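You operate a simulated robot arm through the tools that you are given. There is no shell and no other tool. Be economical: measure what you need, move in short steps, check, and stop when the job is done.

Carry out the task below with a simulated two-armed robot. There is one attempt and no reset: what you move stays moved.

JOB
Pick up the blue lamp with one hand, pass it to the other hand and put it on the shelf under the spout. Put the black disc that says "A27" from the right half of the bench on the left half of the bench and the black disc marked "A21" on the top shelf of the blue rack. Put the blue shackle on the right half of the bench. Close the upper left door. Put the black cap from the top of the left crate lid on the top shelf of the blue rack. Press the black counter button three times. Put the yellow cap on the middle of the front beam away on the top shelf of the yellow rack. Pull the upper drawer open. The order is free. Set down upright: blue lamp, blue shackle, black cap, yellow cap.

Only the result counts: the job must be done as asked and must still hold three seconds after the hand-in. Knocking over, shifting, dropping, spilling or breaking anything else fails it. A push-on lid holds only when it is set on centred and level and pressed home; a screw cap is set on level and turned clockwise until tight.

ROBOT AND FRAMES
Two 7-joint arms with two-finger parallel grippers on one trunk, on a base that drives. Base frame: it is fixed to the floor where the robot stands at the start and does not move with it; the origin is under the middle of the robot, x ahead of it, y to its left, z up. Lengths are in mm, angles in degrees, forces in N, time in s.
The left shoulder is at the start at [57, 171, 1291], the right one opposite. With the tool pointing down near the work surface each hand reaches from about 100 to 500 mm from the robot's upright axis, wherever it stands, measured 20 degrees to its own side. Places, roughly: black cap (5x6x6 cm) [-3400, -1100, 700]; black counter button [-6600, -100, 1300]; black disc [1750, 250, 750]; blue lamp [500, -250, 1500]; blue shackle (11x5x7 cm) [3000, 400, 900]; left half of the bench [2800, 200, 800]; right half of the bench [1900, 200, 800]; shelf under the spout (23x32 cm) [-900, -40, 520]; top shelf of the blue rack [600, 100, 1600]; top shelf of the yellow rack [-12100, 7300, 1300]; upper drawer [-2900, -100, 600]; upper left door [-2000, 500, 1100]; yellow cap (5x6x6 cm) [-9500, 4700, 500]. Payload 4.4 kg a hand.
The TCP of each hand is the grasp point between the finger pads, 23 mm short of the fingertips. In the tool frame z runs along the fingers and y along their closing line. Largest opening 94 mm; finger width 38, thickness 10; the body of the gripper, 54 by 96 mm, starts 39 mm behind the TCP.
Orientation is that of the tool frame in the base frame, as a unit quaternion [x, y, z, w]. With the fingers straight down and closing along the base's y, the tool's x points along the base's -x, its y along +y and its z along -z.

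CONTROLS
- The arms move only by the tool arm_command. It takes "left_commands", "right_commands" or both (then of equal length, played together; a hand with none holds still); each is a list of rows, each a list of 3 entries, a list of its own where there are three numbers: the shift along the tool's x, y, z in units of 250 mm (1.0 is 250 mm), then the turn, a rotation vector about the tool's x, y, z in units of 90 degrees (1.0 is 90 degrees), then the closure, from 0 (fully open) to 1 (shut). In form: [[[dx, dy, dz], [ax, ay, az], fingers], ...]. A call has 1 to 12 rows; each row is the pose to reach, as a shift and turn from the pose commanded when the call began, along the tool's axes at that moment. A call with a number of a shift or a turn outside -1 to 1 is refused whole. Each row takes 0.2 s and may step no farther than 50 mm and 8.6 degrees from the row before; otherwise, or with a gripper value out of range, the whole call is refused. Where a pose cannot be reached the arm comes as near as it can. A force on the tool above 40 N (or 10 N above the force at the start of the call, whichever is more), or a blocked arm, ends the call early, and 0.2 s more pass. Each finger travels about 72 mm/s and halts on what it meets, pressing with about 42 N; the grip force reading is that of the motor and also rises with nothing between the fingers. The clock runs only during rows and for 0.2 s after the last one: add rows that repeat a pose to give the fingers time. It gives the time, the measured TCP pose, the force on the tool (base axes), the opening and the grip force at its end, in the units of the frame above (readings bear some noise), with the torque about the TCP (base axes, N m) and any sound that the robot's microphone picked up, and new pictures: "views" is both (left out), scene, wrist or none (wrist: the cameras of the hands that moved).
- Cameras (640 x 400 px; columns grow to the right, rows downward): "scene" is now at [136.7, -58.6, 1448.2]; the picture's right is [-0.64, -0.76, 0.00], its down [-0.34, 0.29, -0.89] and it looks along [0.68, -0.58, -0.45] (base axes); focal length 214 px, centre (320, 200). "left" rides on the left gripper at [86, -16, -74] in its tool frame; the picture's right is [0.18, 0.98, 0.00], its down [-0.58, 0.11, -0.81] and it looks along [-0.79, 0.15, 0.59] (tool axes); focal length 243 px, centre (320, 200). "right" rides on the right gripper at [86, 16, -74] in its tool frame; the picture's right is [-0.18, 0.98, 0.00], its down [-0.58, -0.11, -0.81] and it looks along [-0.79, -0.15, 0.59] (tool axes); focal length 243 px, centre (320, 200). There is no depth. A picture from a camera that has moved, and an enlarged one, comes with that camera's place and axes in the base frame and with its lens.
- slide_trunk(by): slides the trunk up (or, below 0, down) by that many mm; the arms and the scene camera ride with it, the base frame stays. It gives what a move gives, with no picture.
- drive_base(legs): drives the robot by 1 to 6 legs, each [ahead, left, turn to the left] in mm, mm and degrees, along the robot's own axes; the way and the turn of a leg run together, so that a leg with both is an arc; at most 1500 mm and 180 degrees a leg. The arms and the cameras ride along, it lands a little off, and it stops where it bumps. It gives what a move gives, and a new picture of the scene camera.
- aim_head(pan, tilt): turns the head with the scene camera to pan (to the left, within 80 degrees either way) and tilt (down, from -29 to 69), counted from straight ahead of the robot. It gives what a move gives, and a new picture of the scene camera.
- inspect(camera, box): a new picture of the part [left, top, right, bottom] of that camera's present view, enlarged. No time passes.
- sign_off(): hands the job in; it is judged then, once.

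Work in short steps. Places have to be worked out from the pictures, the camera data and where the tool is seen: move nearer, look again, correct. Check each grasp and each placing, and mend what went wrong. You have 483 turns and 360 pictures in all, those below and enlarged ones among them. Open the grippers and draw the arms clear of the work before you hand the job in, unless the task says otherwise.

The tools are called after "Request:" as name(argument=value, ...) on one line, values as JSON. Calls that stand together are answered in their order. arm_command: Moves the arms, as the interface text tells. Its arguments: {"type":"object","properties":{"left_commands":{"type":"array"},"right_commands":{"type":"array"},"views":{"type":"string","enum":["both","scene","wrist","none"]}},"required":[]} The other tools are called the same way: slide_trunk (by) slides the trunk up or down; drive_base (legs) drives the base; aim_head (pan, tilt) turns the head that bears the scene camera; inspect (camera, box) takes an enlarged picture of a part of a camera's view; sign_off () hands the job in.

At the start:

```text
time: 0.0
left_eef_pos: [338.4, 191.1, 999.0]
left_tool_rot: [0.0, 1.0, 0.0, 0.0]
left_contact_force: [-0.4, -0.8, 0.4]
left_ft_torque: [-0.01, -0.02, -0.02]
left_finger_gap: 93.7
left_grip_force: 0.1
right_eef_pos: [309.0, -76.2, 998.2]
right_tool_rot: [0.0, 1.0, 0.0, 0.0]
right_contact_force: [0.1, -0.2, 0.0]
right_ft_torque: [0.01, 0.01, 0.01]
right_finger_gap: 94.1
right_grip_force: 0.0
trunk travel left (down, up): [-300.0, 88.0]
robot x, y, heading: [-2.1, 6.4, -0.2]
head pan, tilt: [-40.2, 26.8]
```

scene: 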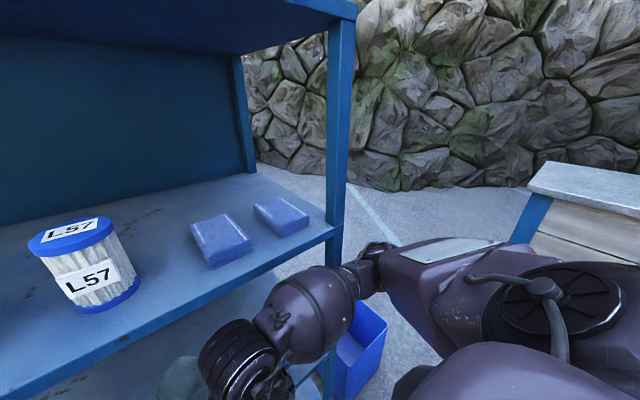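
right: 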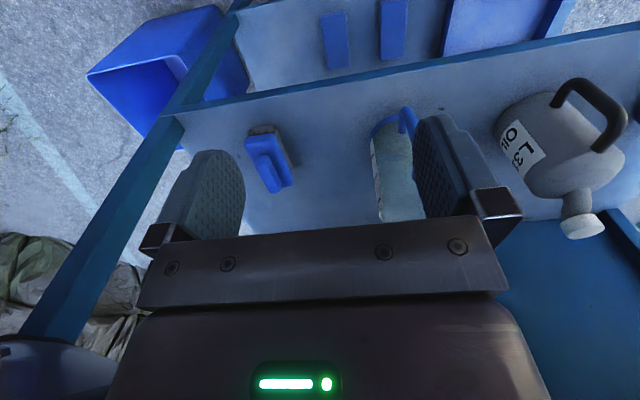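
left: 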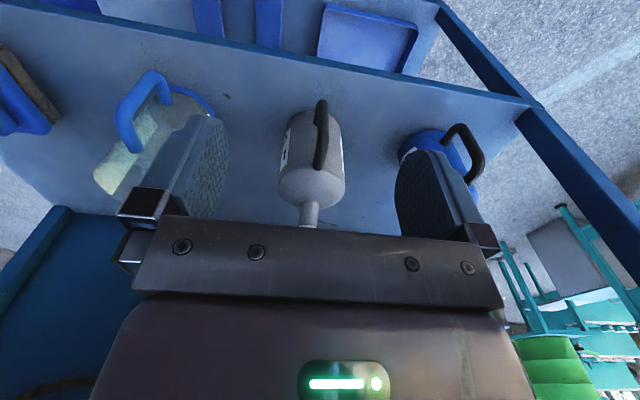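

I'm at the blue rack. I look around with the head to find the lamp and the rack's top shelf.

Request:
aim_head(pan=0, tilt=0)

Request:
aim_head(pan=-30, tilt=-20)

Request:
aim_head(pan=0, tilt=40)

Request:
aim_head(pan=70, tilt=15)

Request:
aim_head(pan=-80, tilt=15)

```text
time: 1.1
left_eef_pos: [339.0, 191.6, 1000.0]
left_tool_rot: [0.0, 1.0, 0.0, 0.0]
left_contact_force: [0.1, 0.7, 0.0]
left_ft_torque: [-0.01, -0.02, 0.01]
left_finger_gap: 94.1
left_grip_force: 0.0
right_eef_pos: [308.8, -76.0, 1000.4]
right_tool_rot: [0.0, 1.0, 0.0, 0.0]
right_contact_force: [0.7, -0.4, 0.0]
right_ft_torque: [-0.07, 0.04, 0.02]
right_finger_gap: 94.0
right_grip_force: 0.0
trunk travel left (down, up): [-300.0, 88.0]
robot x, y, heading: [1.0, -0.5, 0.0]
head pan, tilt: [0.0, 0.0]
camera scene: at [156.7, 0.4, 1491.4], right [0.0, -1.0, 0.0], down [0.0, 0.0, -1.0], along [1.0, 0.0, 0.0], focal length 214 px, centre (320, 200)
```

scene: 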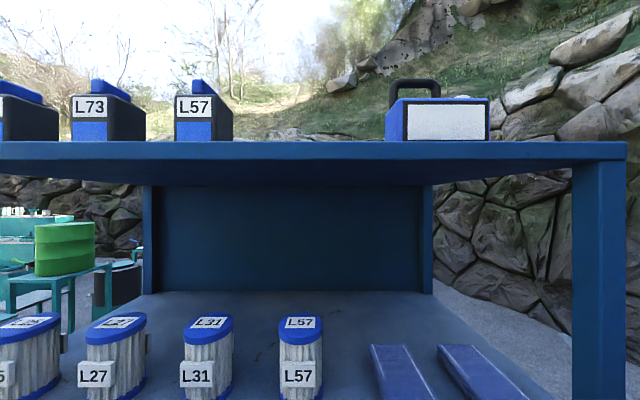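

```text
time: 2.0
left_eef_pos: [338.3, 192.5, 1000.2]
left_tool_rot: [-0.001, 1.0, -0.001, 0.0]
left_contact_force: [0.1, -0.1, 0.5]
left_ft_torque: [-0.01, 0.01, -0.01]
left_finger_gap: 94.0
left_grip_force: 0.0
right_eef_pos: [308.6, -75.3, 999.0]
right_tool_rot: [0.0, 1.0, 0.0, 0.0]
right_contact_force: [-0.9, 0.5, 0.5]
right_ft_torque: [0.02, 0.01, 0.01]
right_finger_gap: 94.0
right_grip_force: 0.1
trunk travel left (down, up): [-300.0, 88.0]
robot x, y, heading: [1.3, 0.4, -0.0]
head pan, tilt: [-30.0, -20.0]
camera scene: at [132.6, -37.5, 1520.7], right [-0.5, -0.87, 0.0], down [0.3, -0.17, -0.94], along [0.81, -0.47, 0.34], focal length 214 px, centre (320, 200)
```

scene: 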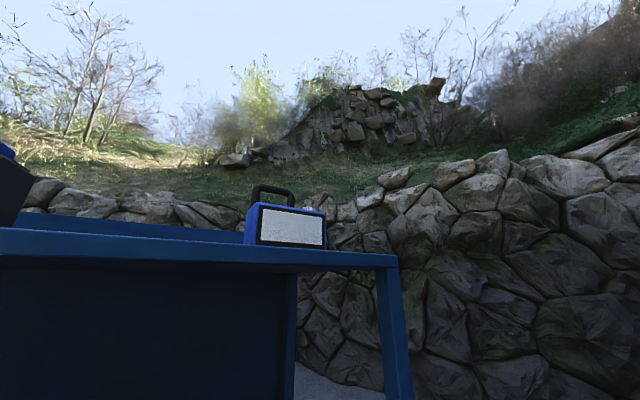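

```text
time: 3.3
left_eef_pos: [338.5, 190.3, 1001.2]
left_tool_rot: [0.001, 1.0, 0.0, 0.001]
left_contact_force: [-0.1, -0.2, -0.2]
left_ft_torque: [0.03, 0.01, 0.0]
left_finger_gap: 94.0
left_grip_force: 0.0
right_eef_pos: [308.2, -75.7, 1000.6]
right_tool_rot: [0.0, 1.0, 0.0, 0.0]
right_contact_force: [0.2, -0.2, -0.9]
right_ft_torque: [-0.02, 0.02, 0.01]
right_finger_gap: 94.0
right_grip_force: 0.0
trunk travel left (down, up): [-300.0, 88.0]
robot x, y, heading: [-0.7, 1.3, 0.2]
head pan, tilt: [0.0, 40.0]
camera scene: at [151.7, 0.5, 1427.8], right [0.0, -1.0, 0.0], down [-0.64, 0.0, -0.77], along [0.77, 0.0, -0.64], focal length 214 px, centre (320, 200)
```

scene: 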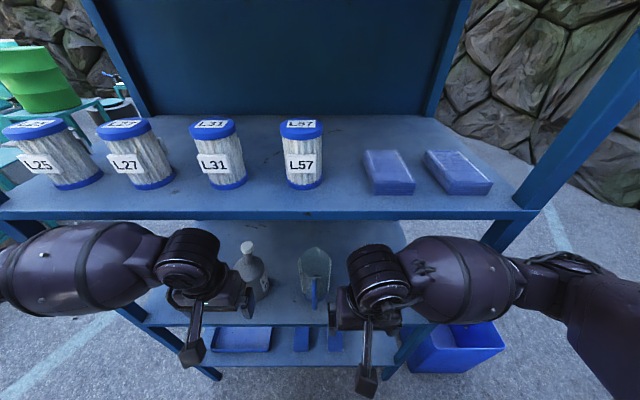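

```text
time: 4.7
left_eef_pos: [337.6, 192.7, 1000.6]
left_tool_rot: [0.0, 1.0, 0.0, 0.0]
left_contact_force: [-0.1, -0.1, -0.5]
left_ft_torque: [0.04, 0.04, -0.01]
left_finger_gap: 94.0
left_grip_force: 0.0
right_eef_pos: [308.3, -76.3, 1000.1]
right_tool_rot: [-0.001, 1.0, 0.0, 0.0]
right_contact_force: [-0.9, 0.0, -0.7]
right_ft_torque: [-0.05, 0.0, 0.03]
right_finger_gap: 94.3
right_grip_force: 0.0
trunk travel left (down, up): [-300.0, 88.0]
robot x, y, heading: [-1.7, 1.9, 0.0]
head pan, tilt: [70.0, 15.0]
camera scene: at [98.7, 88.2, 1467.3], right [0.94, -0.34, 0.0], down [-0.09, -0.24, -0.97], along [0.33, 0.91, -0.26], focal length 214 px, centre (320, 200)
```

scene: 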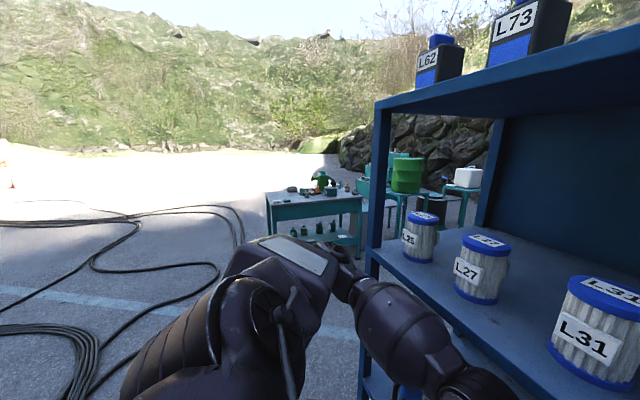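

```text
time: 7.1
left_eef_pos: [337.8, 190.3, 1000.2]
left_tool_rot: [0.0, 1.0, 0.0, 0.0]
left_contact_force: [0.7, -0.2, -0.2]
left_ft_torque: [0.0, 0.01, -0.02]
left_finger_gap: 94.1
left_grip_force: 0.1
right_eef_pos: [307.9, -75.9, 1000.1]
right_tool_rot: [0.0, 1.0, 0.0, 0.0]
right_contact_force: [0.3, -0.5, -0.9]
right_ft_torque: [0.03, -0.03, 0.03]
right_finger_gap: 94.1
right_grip_force: 0.2
trunk travel left (down, up): [-300.0, 88.0]
robot x, y, heading: [1.7, 1.1, -0.1]
head pan, tilt: [-80.0, 15.0]
camera scene: at [82.9, -91.5, 1467.3], right [-0.98, -0.17, 0.0], down [-0.05, 0.25, -0.97], along [0.17, -0.95, -0.26], focal length 214 px, centre (320, 200)
```

scene: 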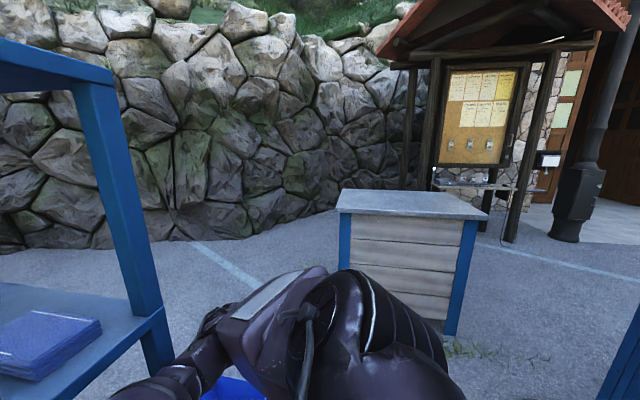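

Lamp is on the top shelf with a black handle. I raise the trunk and the head to see over the top shelf.

Request:
slide_trunk(by=88)

Request:
aim_head(pan=-20, tilt=-25)

Request:
inspect(camera="scene", box=[160, 150, 480, 350])

Request:
aim_head(pan=10, tilt=-25)

```text
time: 8.3
left_eef_pos: [330.1, 190.4, 1090.0]
left_tool_rot: [0.001, 1.0, 0.0, 0.005]
left_contact_force: [-0.3, 0.5, 0.2]
left_ft_torque: [-0.02, -0.01, 0.05]
left_finger_gap: 94.0
left_grip_force: 0.0
right_eef_pos: [298.1, -79.0, 1086.7]
right_tool_rot: [0.002, 1.0, 0.0, -0.001]
right_contact_force: [-0.6, -0.1, -0.1]
right_ft_torque: [0.02, -0.02, 0.0]
right_finger_gap: 94.0
right_grip_force: 0.1
trunk travel left (down, up): [-388.0, 0.0]
robot x, y, heading: [-2.0, -1.4, 0.2]
head pan, tilt: [-80.0, 15.0]
```

```text
time: 9.6
left_eef_pos: [329.6, 189.6, 1090.2]
left_tool_rot: [0.0, 1.0, 0.001, 0.005]
left_contact_force: [0.0, -0.3, 0.2]
left_ft_torque: [0.0, -0.01, -0.01]
left_finger_gap: 94.0
left_grip_force: 0.0
right_eef_pos: [297.9, -78.9, 1088.1]
right_tool_rot: [0.002, 1.0, 0.001, -0.001]
right_contact_force: [0.0, 0.8, -0.8]
right_ft_torque: [0.03, -0.02, 0.0]
right_finger_gap: 94.0
right_grip_force: 0.0
trunk travel left (down, up): [-388.0, 0.0]
robot x, y, heading: [-1.4, 3.3, 0.1]
head pan, tilt: [-20.0, -25.0]
camera scene: at [112.4, -26.6, 1616.3], right [-0.34, -0.94, 0.0], down [0.4, -0.14, -0.9], along [0.85, -0.31, 0.43], focal length 214 px, centre (320, 200)
```

scene: 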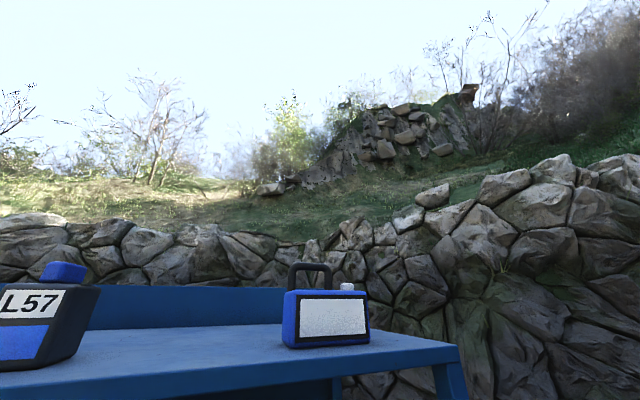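

```text
2.00 times, centred on (320, 250) of scene
camera zoom: at [112.4, -26.6, 1616.3], right [-0.34, -0.94, 0.0], down [0.4, -0.14, -0.9], along [0.85, -0.31, 0.43], focal length 429 px, centre (320, 100)
```

zoom: 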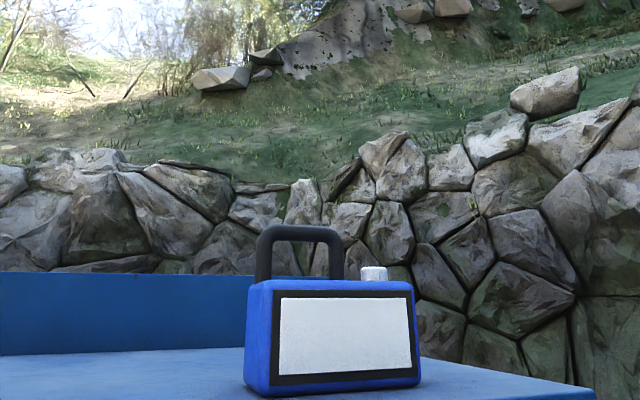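

```text
time: 10.6
left_eef_pos: [328.8, 189.7, 1090.8]
left_tool_rot: [0.0, 1.0, 0.001, 0.005]
left_contact_force: [-0.2, 0.7, 0.5]
left_ft_torque: [0.0, 0.01, -0.03]
left_finger_gap: 93.9
left_grip_force: 0.0
right_eef_pos: [297.6, -78.5, 1088.4]
right_tool_rot: [0.002, 1.0, 0.001, 0.0]
right_contact_force: [0.2, -0.2, -0.5]
right_ft_torque: [-0.01, 0.0, 0.03]
right_finger_gap: 94.1
right_grip_force: 0.2
trunk travel left (down, up): [-388.0, 0.0]
robot x, y, heading: [0.9, 0.3, 0.0]
head pan, tilt: [10.0, -25.0]
camera scene: at [115.5, 10.0, 1616.5], right [0.17, -0.98, 0.0], down [0.42, 0.07, -0.9], along [0.89, 0.16, 0.43], focal length 214 px, centre (320, 200)
```

scene: 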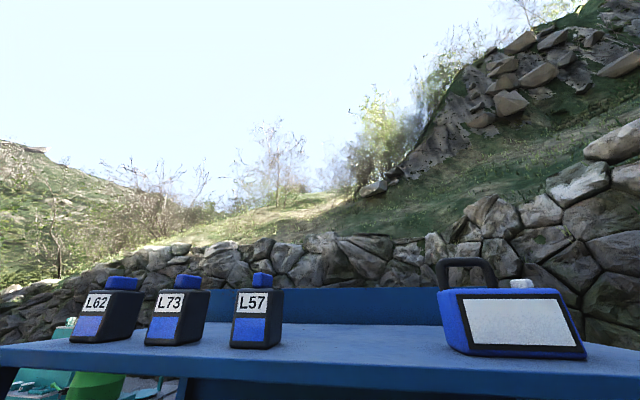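

Lamp handle is near (482, -145, 1672), running along y; shelf top z≈1558, front edge x≈392. I raise the right hand in front of the rack while rolling it so that the fingers close across the handle.

Request:
arm_command(right_commands=[[[0, 0, -0.09], [0, 0, 0.09], 0], [[0, 0, -0.18], [0, 0, 0.18], 0], [[0, 0, -0.27], [0, 0, 0.27], 0], [[0, 0, -0.36], [0, 0, 0.36], 0], [[0, 0, -0.45], [0, 0, 0.45], 0], [[0, 0, -0.54], [0, 0, 0.54], 0], [[0, 0, -0.63], [0, 0, 0.63], 0], [[0, 0, -0.72], [0, 0, 0.72], 0], [[0, 0, -0.81], [0, 0, 0.81], 0], [[0, 0, -0.9], [0, 0, 0.9], 0], [[0, 0, -1], [0, 0, 0.99], 0]], views="wrist")

```text
time: 13.2
left_eef_pos: [310.8, 183.2, 1098.0]
left_tool_rot: [0.011, 1.0, 0.0, 0.013]
left_contact_force: [-0.4, -1.1, 0.9]
left_ft_torque: [0.02, 0.03, 0.0]
left_finger_gap: 93.9
left_grip_force: 0.1
right_eef_pos: [267.5, -90.1, 1338.0]
right_tool_rot: [0.711, 0.703, -0.001, 0.002]
right_contact_force: [-0.2, -0.4, 0.4]
right_ft_torque: [0.02, 0.02, 0.01]
right_finger_gap: 94.0
right_grip_force: 0.0
trunk travel left (down, up): [-388.0, 0.0]
robot x, y, heading: [-7.3, 0.0, -1.2]
head pan, tilt: [10.0, -25.0]
stopped in row 11 (right hand): the arm was blocked; the commanded pose is now the measured one
camera right: at [285.2, -3.3, 1413.6], right [0.98, -0.2, 0.0], down [-0.12, -0.58, 0.81], along [-0.16, -0.79, -0.59], focal length 243 px, centre (320, 200)
```

right: 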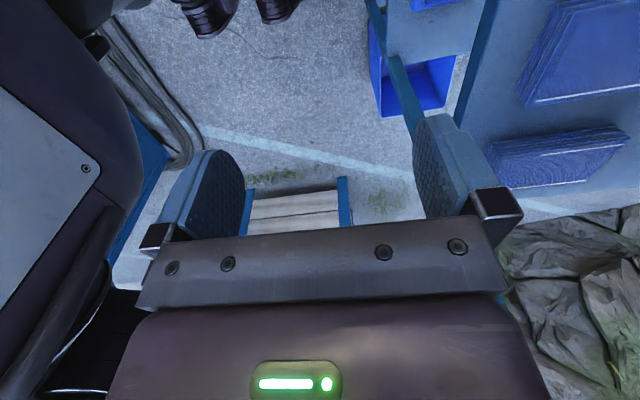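

The arm was blocked and the base shifted slightly, so something touches the rack. I look.

Request:
aim_head(pan=-30, tilt=35)

```text
time: 14.5
left_eef_pos: [310.1, 183.8, 1098.3]
left_tool_rot: [0.009, 1.0, 0.002, 0.015]
left_contact_force: [0.7, -0.3, 0.7]
left_ft_torque: [0.02, -0.01, 0.0]
left_finger_gap: 94.2
left_grip_force: 0.0
right_eef_pos: [268.6, -89.5, 1337.8]
right_tool_rot: [0.711, 0.703, 0.003, 0.003]
right_contact_force: [-0.2, 0.6, -0.5]
right_ft_torque: [0.06, 0.01, 0.05]
right_finger_gap: 93.9
right_grip_force: 0.0
trunk travel left (down, up): [-388.0, 0.0]
robot x, y, heading: [-7.3, 2.9, -1.1]
head pan, tilt: [-30.0, 35.0]
camera scene: at [89.9, -49.4, 1526.8], right [-0.52, -0.86, -0.02], down [-0.47, 0.3, -0.83], along [0.72, -0.42, -0.55], focal length 214 px, centre (320, 200)
```

scene: 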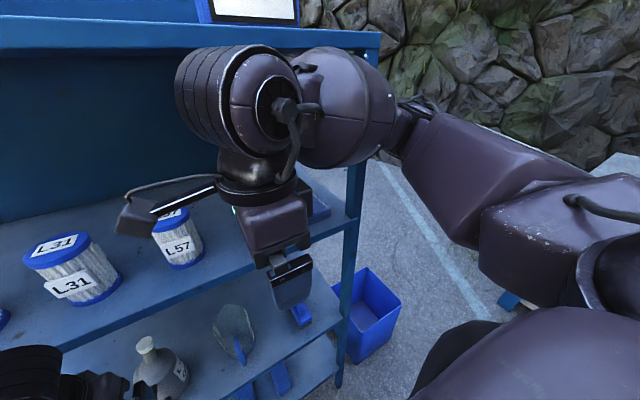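

The right forearm bulge is against the top shelf's front edge. I back off 200 mm.

Request:
drive_base(legs=[[-200, 0, 0]])

```text
time: 15.1
left_eef_pos: [315.0, 184.2, 1094.9]
left_tool_rot: [0.015, 1.0, -0.001, 0.01]
left_contact_force: [-0.3, 0.1, -0.6]
left_ft_torque: [0.02, 0.03, -0.03]
left_finger_gap: 94.0
left_grip_force: 0.0
right_eef_pos: [269.9, -89.3, 1337.1]
right_tool_rot: [0.716, 0.698, -0.002, 0.004]
right_contact_force: [-1.2, 0.5, -0.2]
right_ft_torque: [0.06, 0.0, 0.02]
right_finger_gap: 94.2
right_grip_force: 0.1
trunk travel left (down, up): [-388.0, 0.0]
robot x, y, heading: [-11.5, -3.6, -2.0]
head pan, tilt: [-30.0, 35.0]
stopped in leg 1: the robot was blocked; the commanded pose is now the measured one
camera scene: at [95.6, -43.1, 1526.3], right [-0.53, -0.85, -0.01], down [-0.47, 0.3, -0.83], along [0.71, -0.43, -0.56], focal length 214 px, centre (320, 200)
```

scene: 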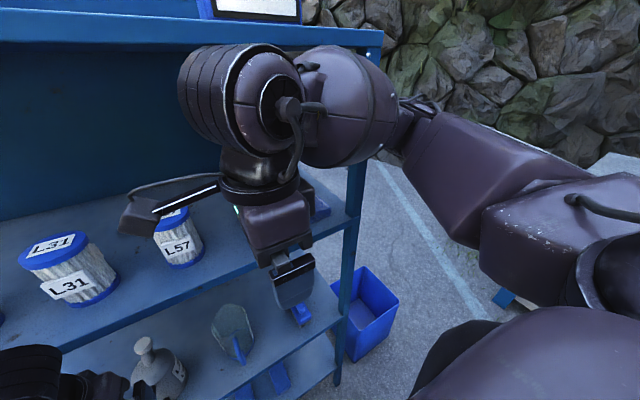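

Backing is blocked too. I look over both sides for whatever stands close.

Request:
aim_head(pan=80, tilt=45)

Request:
aim_head(pan=-80, tilt=45)

Request:
aim_head(pan=0, tilt=60)

```text
time: 17.0
left_eef_pos: [312.7, 182.9, 1096.0]
left_tool_rot: [0.014, 1.0, -0.002, 0.012]
left_contact_force: [-0.1, -0.1, -0.5]
left_ft_torque: [0.0, 0.01, -0.01]
left_finger_gap: 94.0
left_grip_force: 0.1
right_eef_pos: [270.0, -89.3, 1337.1]
right_tool_rot: [0.715, 0.699, -0.001, 0.004]
right_contact_force: [0.2, -0.9, 0.8]
right_ft_torque: [0.02, -0.02, 0.05]
right_finger_gap: 93.9
right_grip_force: 0.1
trunk travel left (down, up): [-388.0, 0.0]
robot x, y, heading: [-4.9, 1.4, -1.4]
head pan, tilt: [80.0, 45.0]
camera scene: at [35.8, 80.9, 1510.0], right [0.98, -0.2, 0.02], down [-0.13, -0.69, -0.71], along [0.16, 0.69, -0.7], focal length 214 px, centre (320, 200)
```

scene: 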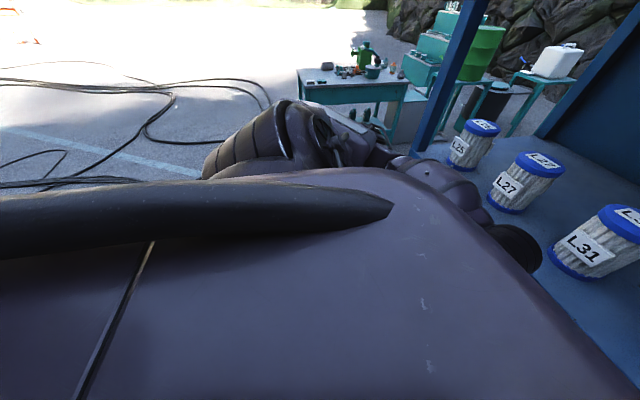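

```text
time: 19.5
left_eef_pos: [313.3, 183.4, 1095.2]
left_tool_rot: [0.015, 1.0, -0.001, 0.012]
left_contact_force: [0.2, 0.3, 0.2]
left_ft_torque: [-0.01, 0.01, 0.0]
left_finger_gap: 94.0
left_grip_force: 0.0
right_eef_pos: [269.5, -89.4, 1337.8]
right_tool_rot: [0.715, 0.699, -0.001, 0.004]
right_contact_force: [0.5, 0.3, -0.8]
right_ft_torque: [0.01, 0.01, -0.01]
right_finger_gap: 94.0
right_grip_force: 0.1
trunk travel left (down, up): [-388.0, 0.0]
robot x, y, heading: [-6.8, -0.7, -1.7]
head pan, tilt: [-80.0, 45.0]
camera scene: at [31.2, -79.4, 1510.2], right [-0.99, -0.15, -0.02], down [-0.09, 0.7, -0.71], along [0.12, -0.7, -0.7], focal length 214 px, centre (320, 200)
```

scene: 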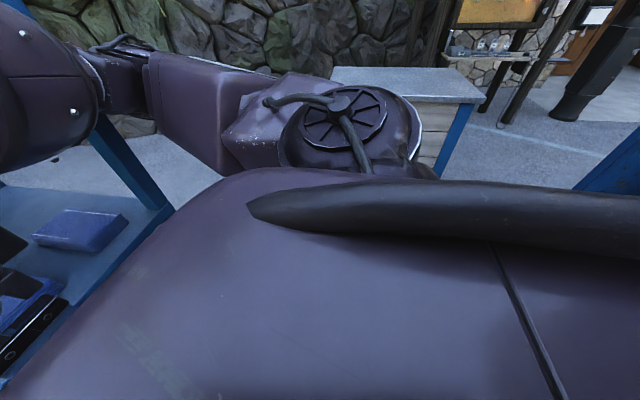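

```text
time: 21.0
left_eef_pos: [312.9, 183.2, 1095.5]
left_tool_rot: [0.015, 1.0, 0.0, 0.013]
left_contact_force: [0.3, 0.0, 0.1]
left_ft_torque: [-0.01, 0.0, -0.01]
left_finger_gap: 93.7
left_grip_force: 0.1
right_eef_pos: [269.3, -89.5, 1338.2]
right_tool_rot: [0.716, 0.699, 0.0, 0.004]
right_contact_force: [0.8, 0.6, -0.3]
right_ft_torque: [0.02, 0.0, -0.04]
right_finger_gap: 94.0
right_grip_force: 0.0
trunk travel left (down, up): [-388.0, 0.0]
robot x, y, heading: [-9.4, 0.6, -1.6]
head pan, tilt: [0.0, 60.0]
camera scene: at [86.5, -1.1, 1491.8], right [-0.03, -1.0, 0.0], down [-0.85, 0.02, -0.52], along [0.52, -0.02, -0.85], focal length 214 px, centre (320, 200)
```

scene: 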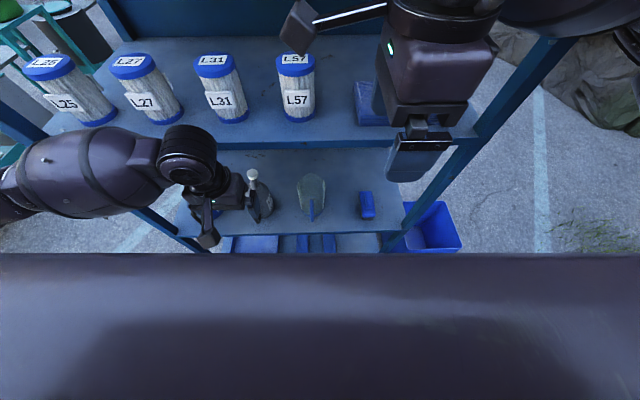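

The robot is leaning back about 1.5°, so the right arm is likely pressing the rack. I undo the arm move (down and roll back) to relieve the contact.

Request:
arm_command(right_commands=[[[0, -0.12, 0.09], [0, 0, -0.09], 0], [[0, -0.12, 0.18], [0, 0, -0.18], 0], [[0, -0.12, 0.27], [0, 0, -0.27], 0], [[0, -0.12, 0.36], [0, 0, -0.36], 0], [[0, -0.12, 0.45], [0, 0, -0.45], 0], [[0, -0.12, 0.54], [0, 0, -0.54], 0], [[0, -0.12, 0.63], [0, 0, -0.63], 0], [[0, -0.12, 0.72], [0, 0, -0.72], 0], [[0, -0.12, 0.81], [0, 0, -0.81], 0], [[0, -0.12, 0.9], [0, 0, -0.9], 0], [[0, -0.12, 1], [0, 0, -0.99], 0]], views="none")

Request:
slide_trunk(by=-88)

```text
time: 23.4
left_eef_pos: [336.7, 182.0, 1088.2]
left_tool_rot: [0.013, 1.0, -0.001, 0.001]
left_contact_force: [0.6, -0.6, 0.5]
left_ft_torque: [-0.01, 0.03, 0.02]
left_finger_gap: 94.2
left_grip_force: 0.0
right_eef_pos: [265.3, -90.0, 1081.5]
right_tool_rot: [0.016, 1.0, -0.002, -0.01]
right_contact_force: [0.8, -0.2, -0.6]
right_ft_torque: [0.0, 0.01, -0.05]
right_finger_gap: 93.8
right_grip_force: 0.1
right hand out of reach, approached as far as the arm can: row 1, 2, 3, 4, 5, 6, 7, 8, 9
trunk travel left (down, up): [-388.0, 0.0]
robot x, y, heading: [-5.9, -1.5, -1.5]
head pan, tilt: [0.0, 60.0]
```

```text
time: 24.6
left_eef_pos: [336.1, 182.6, 1000.4]
left_tool_rot: [0.013, 1.0, 0.0, 0.001]
left_contact_force: [0.2, -0.2, -0.8]
left_ft_torque: [0.04, 0.0, 0.03]
left_finger_gap: 93.9
left_grip_force: 0.1
right_eef_pos: [264.6, -90.8, 993.6]
right_tool_rot: [0.016, 1.0, -0.003, -0.009]
right_contact_force: [0.4, -1.0, -0.6]
right_ft_torque: [-0.01, -0.02, 0.01]
right_finger_gap: 94.1
right_grip_force: 0.0
trunk travel left (down, up): [-300.0, 88.0]
robot x, y, heading: [-10.9, 2.2, -1.4]
head pan, tilt: [0.0, 60.0]
```

Lean is gone. Now I try backing up a bit.

Request:
drive_base(legs=[[-150, 0, 0]])

```text
time: 26.0
left_eef_pos: [182.7, 186.8, 998.6]
left_tool_rot: [0.013, 1.0, 0.0, 0.001]
left_contact_force: [0.2, 0.2, -0.3]
left_ft_torque: [0.0, -0.06, 0.05]
left_finger_gap: 93.8
left_grip_force: 0.0
right_eef_pos: [110.3, -86.2, 992.9]
right_tool_rot: [0.016, 1.0, -0.003, -0.008]
right_contact_force: [0.0, -0.2, -0.6]
right_ft_torque: [-0.01, -0.03, -0.01]
right_finger_gap: 93.9
right_grip_force: 0.1
trunk travel left (down, up): [-300.0, 88.0]
robot x, y, heading: [-159.0, 5.2, -1.6]
head pan, tilt: [0.0, 60.0]
camera scene: at [-28.1, 1.2, 1401.2], right [-0.02, -1.0, 0.0], down [-0.87, 0.02, -0.5], along [0.5, -0.01, -0.87], focal length 214 px, centre (320, 200)
```

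scene: 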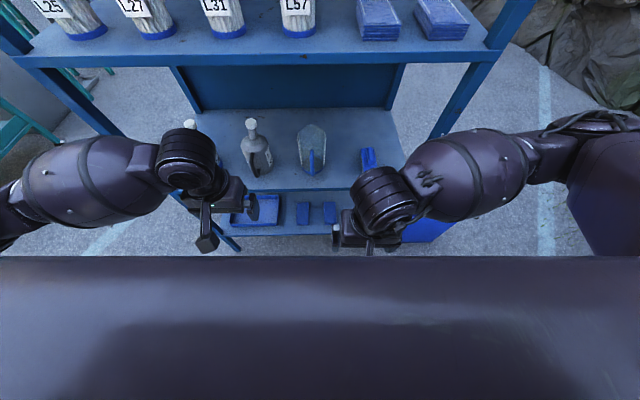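

Backing worked. I raise the trunk, then lift and pitch the right hand forward here in free space.

Request:
slide_trunk(by=88)

Request:
arm_command(right_commands=[[[-0.02, 0, -0.1], [0, -0.09, 0], 0], [[-0.05, 0, -0.2], [0, -0.18, 0], 0], [[-0.1, 0, -0.3], [0, -0.27, 0], 0], [[-0.15, 0, -0.4], [0, -0.36, 0], 0], [[-0.2, 0, -0.5], [0, -0.45, 0], 0], [[-0.25, 0, -0.6], [0, -0.54, 0], 0], [[-0.3, 0, -0.7], [0, -0.6, 0], 0], [[-0.35, 0, -0.8], [0, -0.6, 0], 0], [[-0.4, 0, -0.9], [0, -0.6, 0], 0], [[-0.4, 0, -1], [0, -0.6, 0], 0]], views="wrist")

Request:
aim_head(pan=-20, tilt=15)

```text
time: 27.2
left_eef_pos: [182.8, 186.9, 1087.9]
left_tool_rot: [0.012, 1.0, 0.001, 0.001]
left_contact_force: [-0.5, -0.1, 0.5]
left_ft_torque: [0.0, 0.01, 0.0]
left_finger_gap: 94.5
left_grip_force: 0.0
right_eef_pos: [112.0, -86.2, 1082.1]
right_tool_rot: [0.016, 1.0, -0.002, -0.01]
right_contact_force: [0.3, -0.3, 0.0]
right_ft_torque: [0.02, 0.0, 0.04]
right_finger_gap: 93.9
right_grip_force: 0.0
trunk travel left (down, up): [-388.0, 0.0]
robot x, y, heading: [-160.1, 3.8, -1.5]
head pan, tilt: [0.0, 60.0]
```

```text
time: 29.4
left_eef_pos: [182.7, 186.5, 1087.7]
left_tool_rot: [0.012, 1.0, 0.001, 0.0]
left_contact_force: [-0.7, 0.2, -0.5]
left_ft_torque: [-0.03, -0.03, -0.03]
left_finger_gap: 94.2
left_grip_force: 0.2
right_eef_pos: [250.8, -56.4, 1330.5]
right_tool_rot: [0.013, 0.895, -0.01, 0.445]
right_contact_force: [0.5, -0.1, 0.6]
right_ft_torque: [0.01, -0.02, 0.04]
right_finger_gap: 94.2
right_grip_force: 0.1
right hand out of reach, approached as far as the arm can: row 1, 2, 3, 4, 5, 6, 7, 8, 9, 10
trunk travel left (down, up): [-388.0, 0.0]
robot x, y, heading: [-156.4, 6.4, -1.3]
head pan, tilt: [0.0, 60.0]
camera right: at [140.3, -37.3, 1308.1], right [0.14, 0.98, 0.14], down [-0.3, -0.09, 0.95], along [0.94, -0.18, 0.28], focal length 243 px, centre (320, 200)
```

right: 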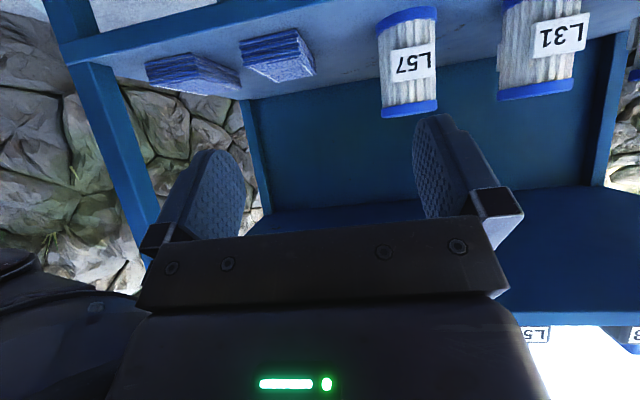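

```text
time: 30.6
left_eef_pos: [183.0, 186.1, 1087.9]
left_tool_rot: [0.012, 1.0, 0.0, -0.001]
left_contact_force: [0.1, -0.2, 0.2]
left_ft_torque: [0.0, 0.02, 0.0]
left_finger_gap: 93.7
left_grip_force: 0.0
right_eef_pos: [251.6, -56.3, 1331.5]
right_tool_rot: [0.014, 0.896, -0.011, 0.444]
right_contact_force: [0.1, -0.3, 0.1]
right_ft_torque: [0.04, -0.01, -0.04]
right_finger_gap: 94.0
right_grip_force: 0.0
trunk travel left (down, up): [-388.0, 0.0]
robot x, y, heading: [-159.2, 2.9, -1.4]
head pan, tilt: [-20.0, 15.0]
camera scene: at [-13.9, -31.1, 1555.5], right [-0.36, -0.93, 0.0], down [-0.24, 0.09, -0.97], along [0.9, -0.35, -0.26], focal length 214 px, centre (320, 200)
```

scene: 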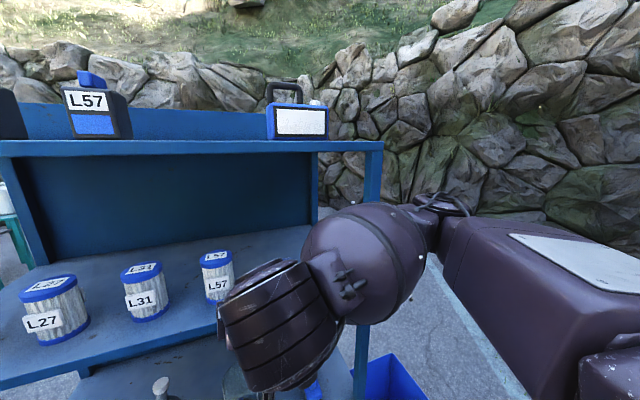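

Now up 250 more, rolling the tool 90° about its own axis.

Request:
arm_command(right_commands=[[[-0.08, 0, -0.06], [0, 0, 0.09], 0], [[-0.16, 0, -0.12], [0, 0, 0.18], 0], [[-0.24, 0, -0.18], [0, 0, 0.27], 0], [[-0.32, 0, -0.24], [0, 0, 0.36], 0], [[-0.4, 0, -0.3], [0, 0, 0.45], 0], [[-0.48, 0, -0.36], [0, 0, 0.54], 0], [[-0.56, 0, -0.42], [0, 0, 0.63], 0], [[-0.64, 0, -0.48], [0, 0, 0.72], 0], [[-0.72, 0, -0.54], [0, 0, 0.81], 0], [[-0.8, 0, -0.6], [0, 0, 0.9], 0], [[-0.8, 0, -0.6], [0, 0, 0.99], 0]], views="both")

```text
time: 33.0
left_eef_pos: [182.2, 186.8, 1087.9]
left_tool_rot: [0.012, 1.0, 0.0, 0.0]
left_contact_force: [-0.1, 0.1, -0.3]
left_ft_torque: [-0.02, 0.03, 0.0]
left_finger_gap: 94.1
left_grip_force: 0.2
right_eef_pos: [254.2, -60.2, 1584.1]
right_tool_rot: [0.638, 0.628, 0.306, 0.323]
right_contact_force: [0.4, -0.3, 0.0]
right_ft_torque: [-0.06, -0.02, -0.01]
right_finger_gap: 94.2
right_grip_force: 0.1
trunk travel left (down, up): [-388.0, 0.0]
robot x, y, heading: [-161.4, 1.9, -1.7]
head pan, tilt: [-20.0, 15.0]
camera scene: at [-13.7, -31.2, 1555.6], right [-0.36, -0.93, 0.0], down [-0.24, 0.09, -0.97], along [0.9, -0.35, -0.26], focal length 214 px, centre (320, 200)
camera right: at [206.4, 29.1, 1641.0], right [0.59, -0.19, 0.79], down [-0.72, -0.56, 0.41], along [0.36, -0.81, -0.46], focal length 243 px, centre (320, 200)
```

scene: 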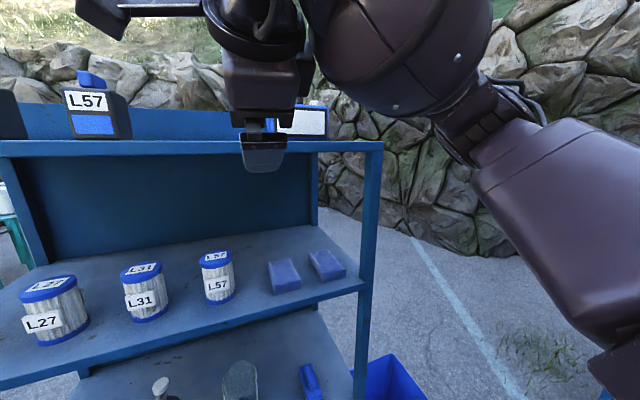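
right: 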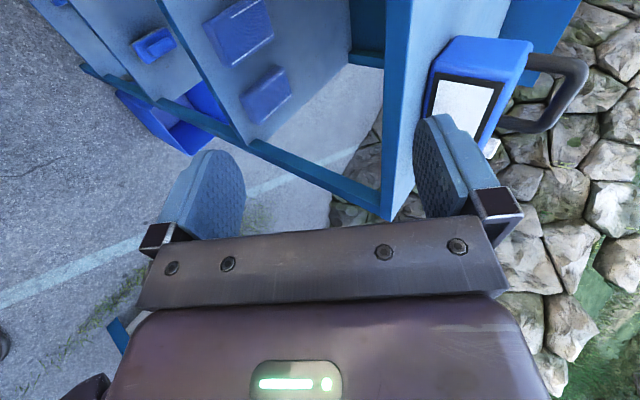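

Clear view: handle bar ≈(478,-145,1668), lamp body top ≈1630, body x≈429–500. I raise and pitch the hand to ~40° from vertical, shift right to y≈-145 and narrow the fingers to ~42 mm.

Request:
arm_command(right_commands=[[[-0.08, 0.1, -0.08], [0.05, 0, 0], 0.2], [[-0.16, 0.2, -0.16], [0.1, 0, 0], 0.4], [[-0.25, 0.31, -0.24], [0.145, 0, 0], 0.55], [[-0.34, 0.416, -0.312], [0.145, 0, 0], 0.55], [[-0.34, 0.416, -0.312], [0.145, 0, 0], 0.55]], views="both")

```text
time: 34.2
left_eef_pos: [183.9, 187.3, 1087.5]
left_tool_rot: [0.012, 1.0, 0.0, 0.0]
left_contact_force: [0.6, 0.6, -0.5]
left_ft_torque: [-0.01, 0.01, -0.01]
left_finger_gap: 94.3
left_grip_force: 0.1
right_eef_pos: [255.1, -139.4, 1715.9]
right_tool_rot: [0.67, 0.66, 0.231, 0.251]
right_contact_force: [0.7, 0.0, -0.2]
right_ft_torque: [0.01, -0.01, 0.01]
right_finger_gap: 42.1
right_grip_force: 0.0
trunk travel left (down, up): [-388.0, 0.0]
robot x, y, heading: [-160.0, 7.1, -1.3]
head pan, tilt: [-20.0, 15.0]
camera scene: at [-13.3, -30.5, 1555.5], right [-0.36, -0.93, 0.0], down [-0.24, 0.09, -0.97], along [0.9, -0.35, -0.26], focal length 214 px, centre (320, 200)
camera right: at [221.3, -51.6, 1782.3], right [0.75, -0.19, 0.63], down [-0.61, -0.56, 0.56], along [0.25, -0.81, -0.53], focal length 243 px, centre (320, 200)
```

scene: 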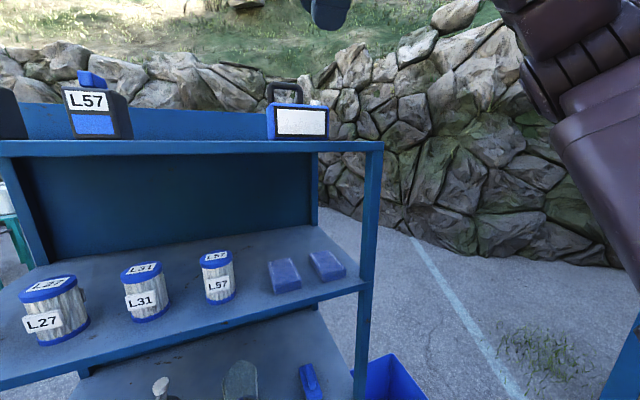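
right: 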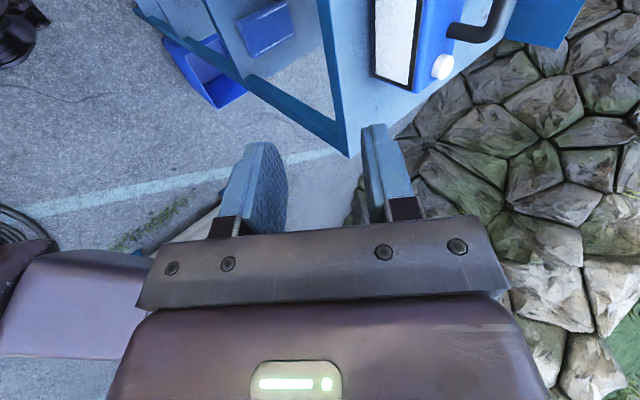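

Hand reaches height well. Drive forward 110 mm and look again.

Request:
drive_base(legs=[[110, 0, 1.4]])

Request:
inspect(camera="right", box=[160, 0, 640, 300])

```text
time: 35.4
left_eef_pos: [289.0, 194.8, 1088.2]
left_tool_rot: [-0.001, 1.0, 0.0, -0.001]
left_contact_force: [0.9, 0.3, 0.2]
left_ft_torque: [0.01, 0.0, -0.03]
left_finger_gap: 93.9
left_grip_force: 0.1
right_eef_pos: [366.4, -131.2, 1715.1]
right_tool_rot: [0.661, 0.668, 0.236, 0.248]
right_contact_force: [-0.4, 0.4, -0.2]
right_ft_torque: [0.0, 0.0, 0.02]
right_finger_gap: 42.4
right_grip_force: 0.1
trunk travel left (down, up): [-388.0, 0.0]
robot x, y, heading: [-48.3, 3.9, 0.3]
head pan, tilt: [-20.0, 15.0]
camera scene: at [97.6, -28.5, 1555.6], right [-0.34, -0.94, 0.0], down [-0.24, 0.09, -0.97], along [0.91, -0.33, -0.26], focal length 214 px, centre (320, 200)
```

scene: 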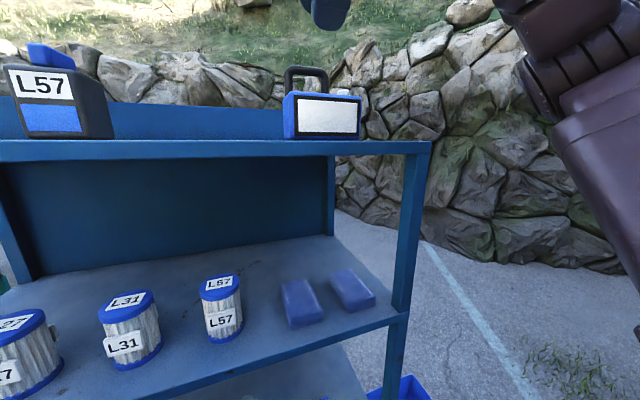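

```text
1.33 times, centred on (400, 150) of right
camera zoom: at [332.4, -43.3, 1782.4], right [0.76, -0.17, 0.63], down [-0.6, -0.57, 0.56], along [0.27, -0.8, -0.54], focal length 324 px, centre (213, 267)
```

zoom: 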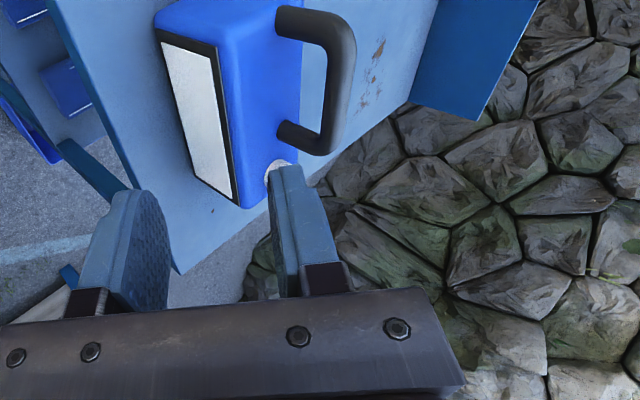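

Bar centre ≈(491,-144,1670). I move to a pre-grasp 70 mm back along the finger axis.

Request:
arm_command(right_commands=[[[-0.02, 0.13, 0.07], [0, 0, 0], 0.55], [[-0.05, 0.266, 0.148], [0, 0, 0], 0.55], [[-0.05, 0.266, 0.148], [0, 0, 0], 0.55]], views="both")

```text
time: 36.2
left_eef_pos: [287.2, 193.9, 1088.8]
left_tool_rot: [-0.002, 1.0, 0.0, 0.001]
left_contact_force: [0.1, 0.4, -0.5]
left_ft_torque: [0.0, -0.05, -0.01]
left_finger_gap: 94.1
left_grip_force: 0.1
right_eef_pos: [442.4, -145.5, 1730.5]
right_tool_rot: [0.661, 0.667, 0.236, 0.247]
right_contact_force: [-0.5, -0.5, 0.2]
right_ft_torque: [0.01, -0.02, -0.02]
right_finger_gap: 42.5
right_grip_force: 0.1
trunk travel left (down, up): [-388.0, 0.0]
robot x, y, heading: [-50.0, 0.8, -0.1]
head pan, tilt: [-20.0, 15.0]
camera scene: at [96.1, -28.5, 1555.7], right [-0.34, -0.94, 0.0], down [-0.24, 0.09, -0.97], along [0.91, -0.33, -0.26], focal length 214 px, centre (320, 200)
camera right: at [406.2, -57.8, 1797.0], right [0.75, -0.17, 0.63], down [-0.6, -0.57, 0.56], along [0.27, -0.8, -0.53], focal length 243 px, centre (320, 200)
```

scene: 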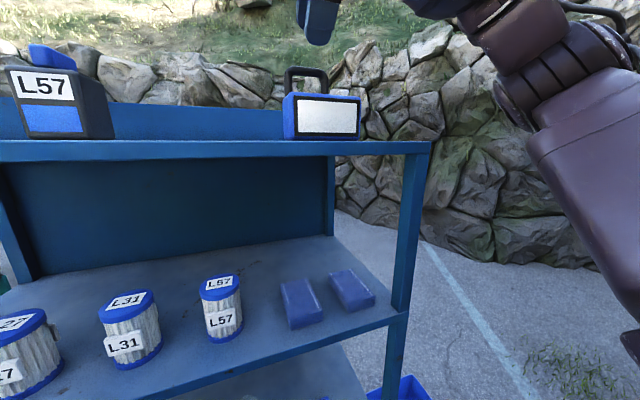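
right: 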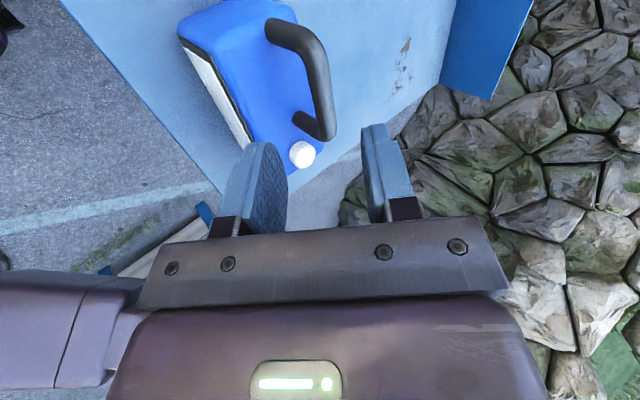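

Estimate agrees. Advance 70 mm along the fingers.

Request:
arm_command(right_commands=[[[0, -0.003, 0.1], [0, 0, 0], 0.55], [[0, -0.006, 0.2], [0, 0, 0], 0.55], [[0, -0.006, 0.28], [0, 0, 0], 0.55], [[0, -0.006, 0.28], [0, 0, 0], 0.55]], views="both")

```text
time: 37.2
left_eef_pos: [287.4, 194.3, 1088.2]
left_tool_rot: [-0.002, 1.0, 0.001, 0.0]
left_contact_force: [0.3, 0.3, -0.1]
left_ft_torque: [-0.01, 0.0, 0.01]
left_finger_gap: 93.9
left_grip_force: 0.0
right_eef_pos: [483.1, -144.5, 1676.2]
right_tool_rot: [0.661, 0.668, 0.236, 0.247]
right_contact_force: [-0.8, -0.6, 0.7]
right_ft_torque: [-0.02, 0.05, 0.02]
right_finger_gap: 42.4
right_grip_force: 0.0
trunk travel left (down, up): [-388.0, 0.0]
robot x, y, heading: [-53.0, 1.9, 0.0]
head pan, tilt: [-20.0, 15.0]
camera scene: at [97.0, -28.5, 1555.7], right [-0.34, -0.94, 0.0], down [-0.24, 0.09, -0.97], along [0.91, -0.33, -0.26], focal length 214 px, centre (320, 200)
camera right: at [448.1, -57.5, 1743.7], right [0.75, -0.17, 0.63], down [-0.6, -0.57, 0.56], along [0.27, -0.8, -0.53], focal length 243 px, centre (320, 200)
```

scene: 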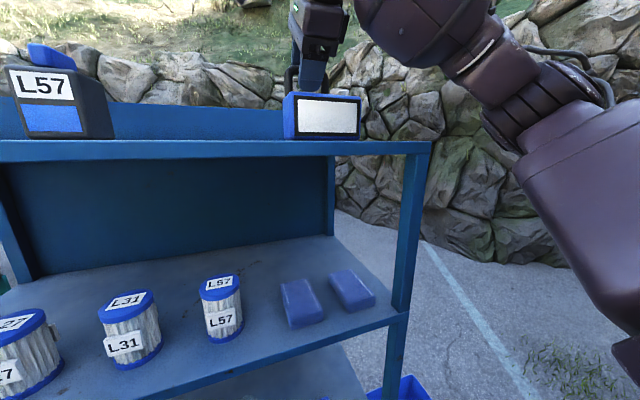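
right: 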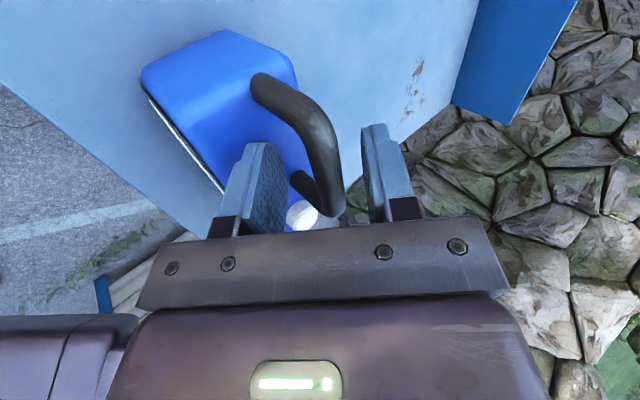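

The bar lies between the fingers. Close.

Request:
arm_command(right_commands=[[[0, 0, 0], [0, 0, 0], 0.8], [[0, 0, 0], [0, 0, 0], 1], [[0, 0, 0], [0, 0, 0], 1], [[0, 0, 0], [0, 0, 0], 1]], views="wrist")

```text
time: 38.2
left_eef_pos: [288.4, 193.9, 1088.0]
left_tool_rot: [-0.001, 1.0, 0.0, 0.0]
left_contact_force: [0.0, -1.3, -0.6]
left_ft_torque: [0.03, -0.01, 0.0]
left_finger_gap: 93.9
left_grip_force: 0.0
right_eef_pos: [484.0, -144.6, 1677.8]
right_tool_rot: [0.662, 0.667, 0.237, 0.247]
right_contact_force: [7.6, 1.4, 21.6]
right_ft_torque: [1.26, -0.17, -0.32]
right_finger_gap: 13.2
right_grip_force: 41.7
trunk travel left (down, up): [-388.0, 0.0]
robot x, y, heading: [-50.8, 3.1, 0.2]
head pan, tilt: [-20.0, 15.0]
camera right: at [448.7, -57.2, 1744.9], right [0.75, -0.17, 0.64], down [-0.6, -0.57, 0.56], along [0.27, -0.8, -0.54], focal length 243 px, centre (320, 200)
```

right: 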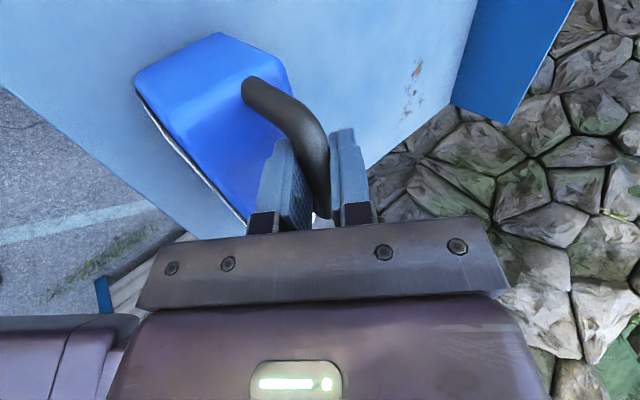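

Gripped (gap 13 mm). Lift straight up ~100 mm.

Request:
arm_command(right_commands=[[[0, 0.05, -0.06], [0, 0, 0], 1], [[0, 0.13, -0.155], [0, 0, 0], 1], [[0, 0.21, -0.25], [0, 0, 0], 1], [[0, 0.26, -0.31], [0, 0, 0], 1], [[0, 0.26, -0.31], [0, 0, 0], 1]], views="both")

```text
time: 39.4
left_eef_pos: [289.2, 194.7, 1088.3]
left_tool_rot: [0.0, 1.0, 0.0, 0.0]
left_contact_force: [0.4, 0.4, 0.5]
left_ft_torque: [0.0, -0.01, 0.02]
left_finger_gap: 94.0
left_grip_force: 0.1
right_eef_pos: [484.8, -141.6, 1777.0]
right_tool_rot: [0.661, 0.668, 0.236, 0.246]
right_contact_force: [-0.4, -0.1, -5.6]
right_ft_torque: [0.15, -0.06, -0.03]
right_finger_gap: 13.6
right_grip_force: 41.6
trunk travel left (down, up): [-388.0, 0.0]
robot x, y, heading: [-48.9, -0.7, 0.2]
head pan, tilt: [-20.0, 15.0]
camera scene: at [98.4, -28.8, 1555.5], right [-0.34, -0.94, 0.0], down [-0.24, 0.09, -0.97], along [0.91, -0.33, -0.26], focal length 214 px, centre (320, 200)
camera right: at [450.2, -53.6, 1844.6], right [0.76, -0.17, 0.63], down [-0.6, -0.57, 0.56], along [0.27, -0.8, -0.54], focal length 243 px, centre (320, 200)
```

scene: 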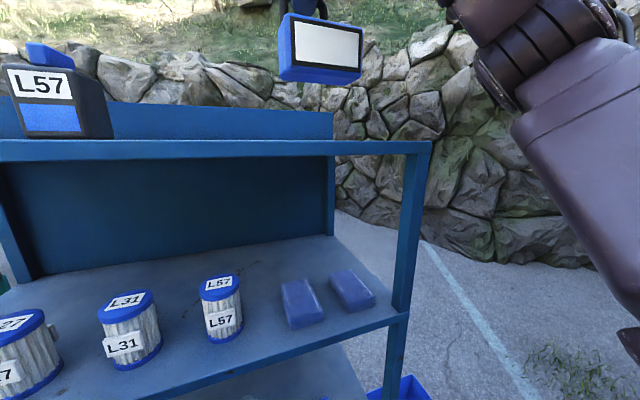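
right: 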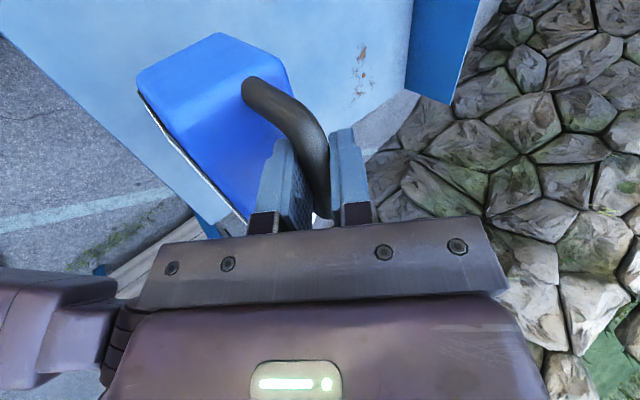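

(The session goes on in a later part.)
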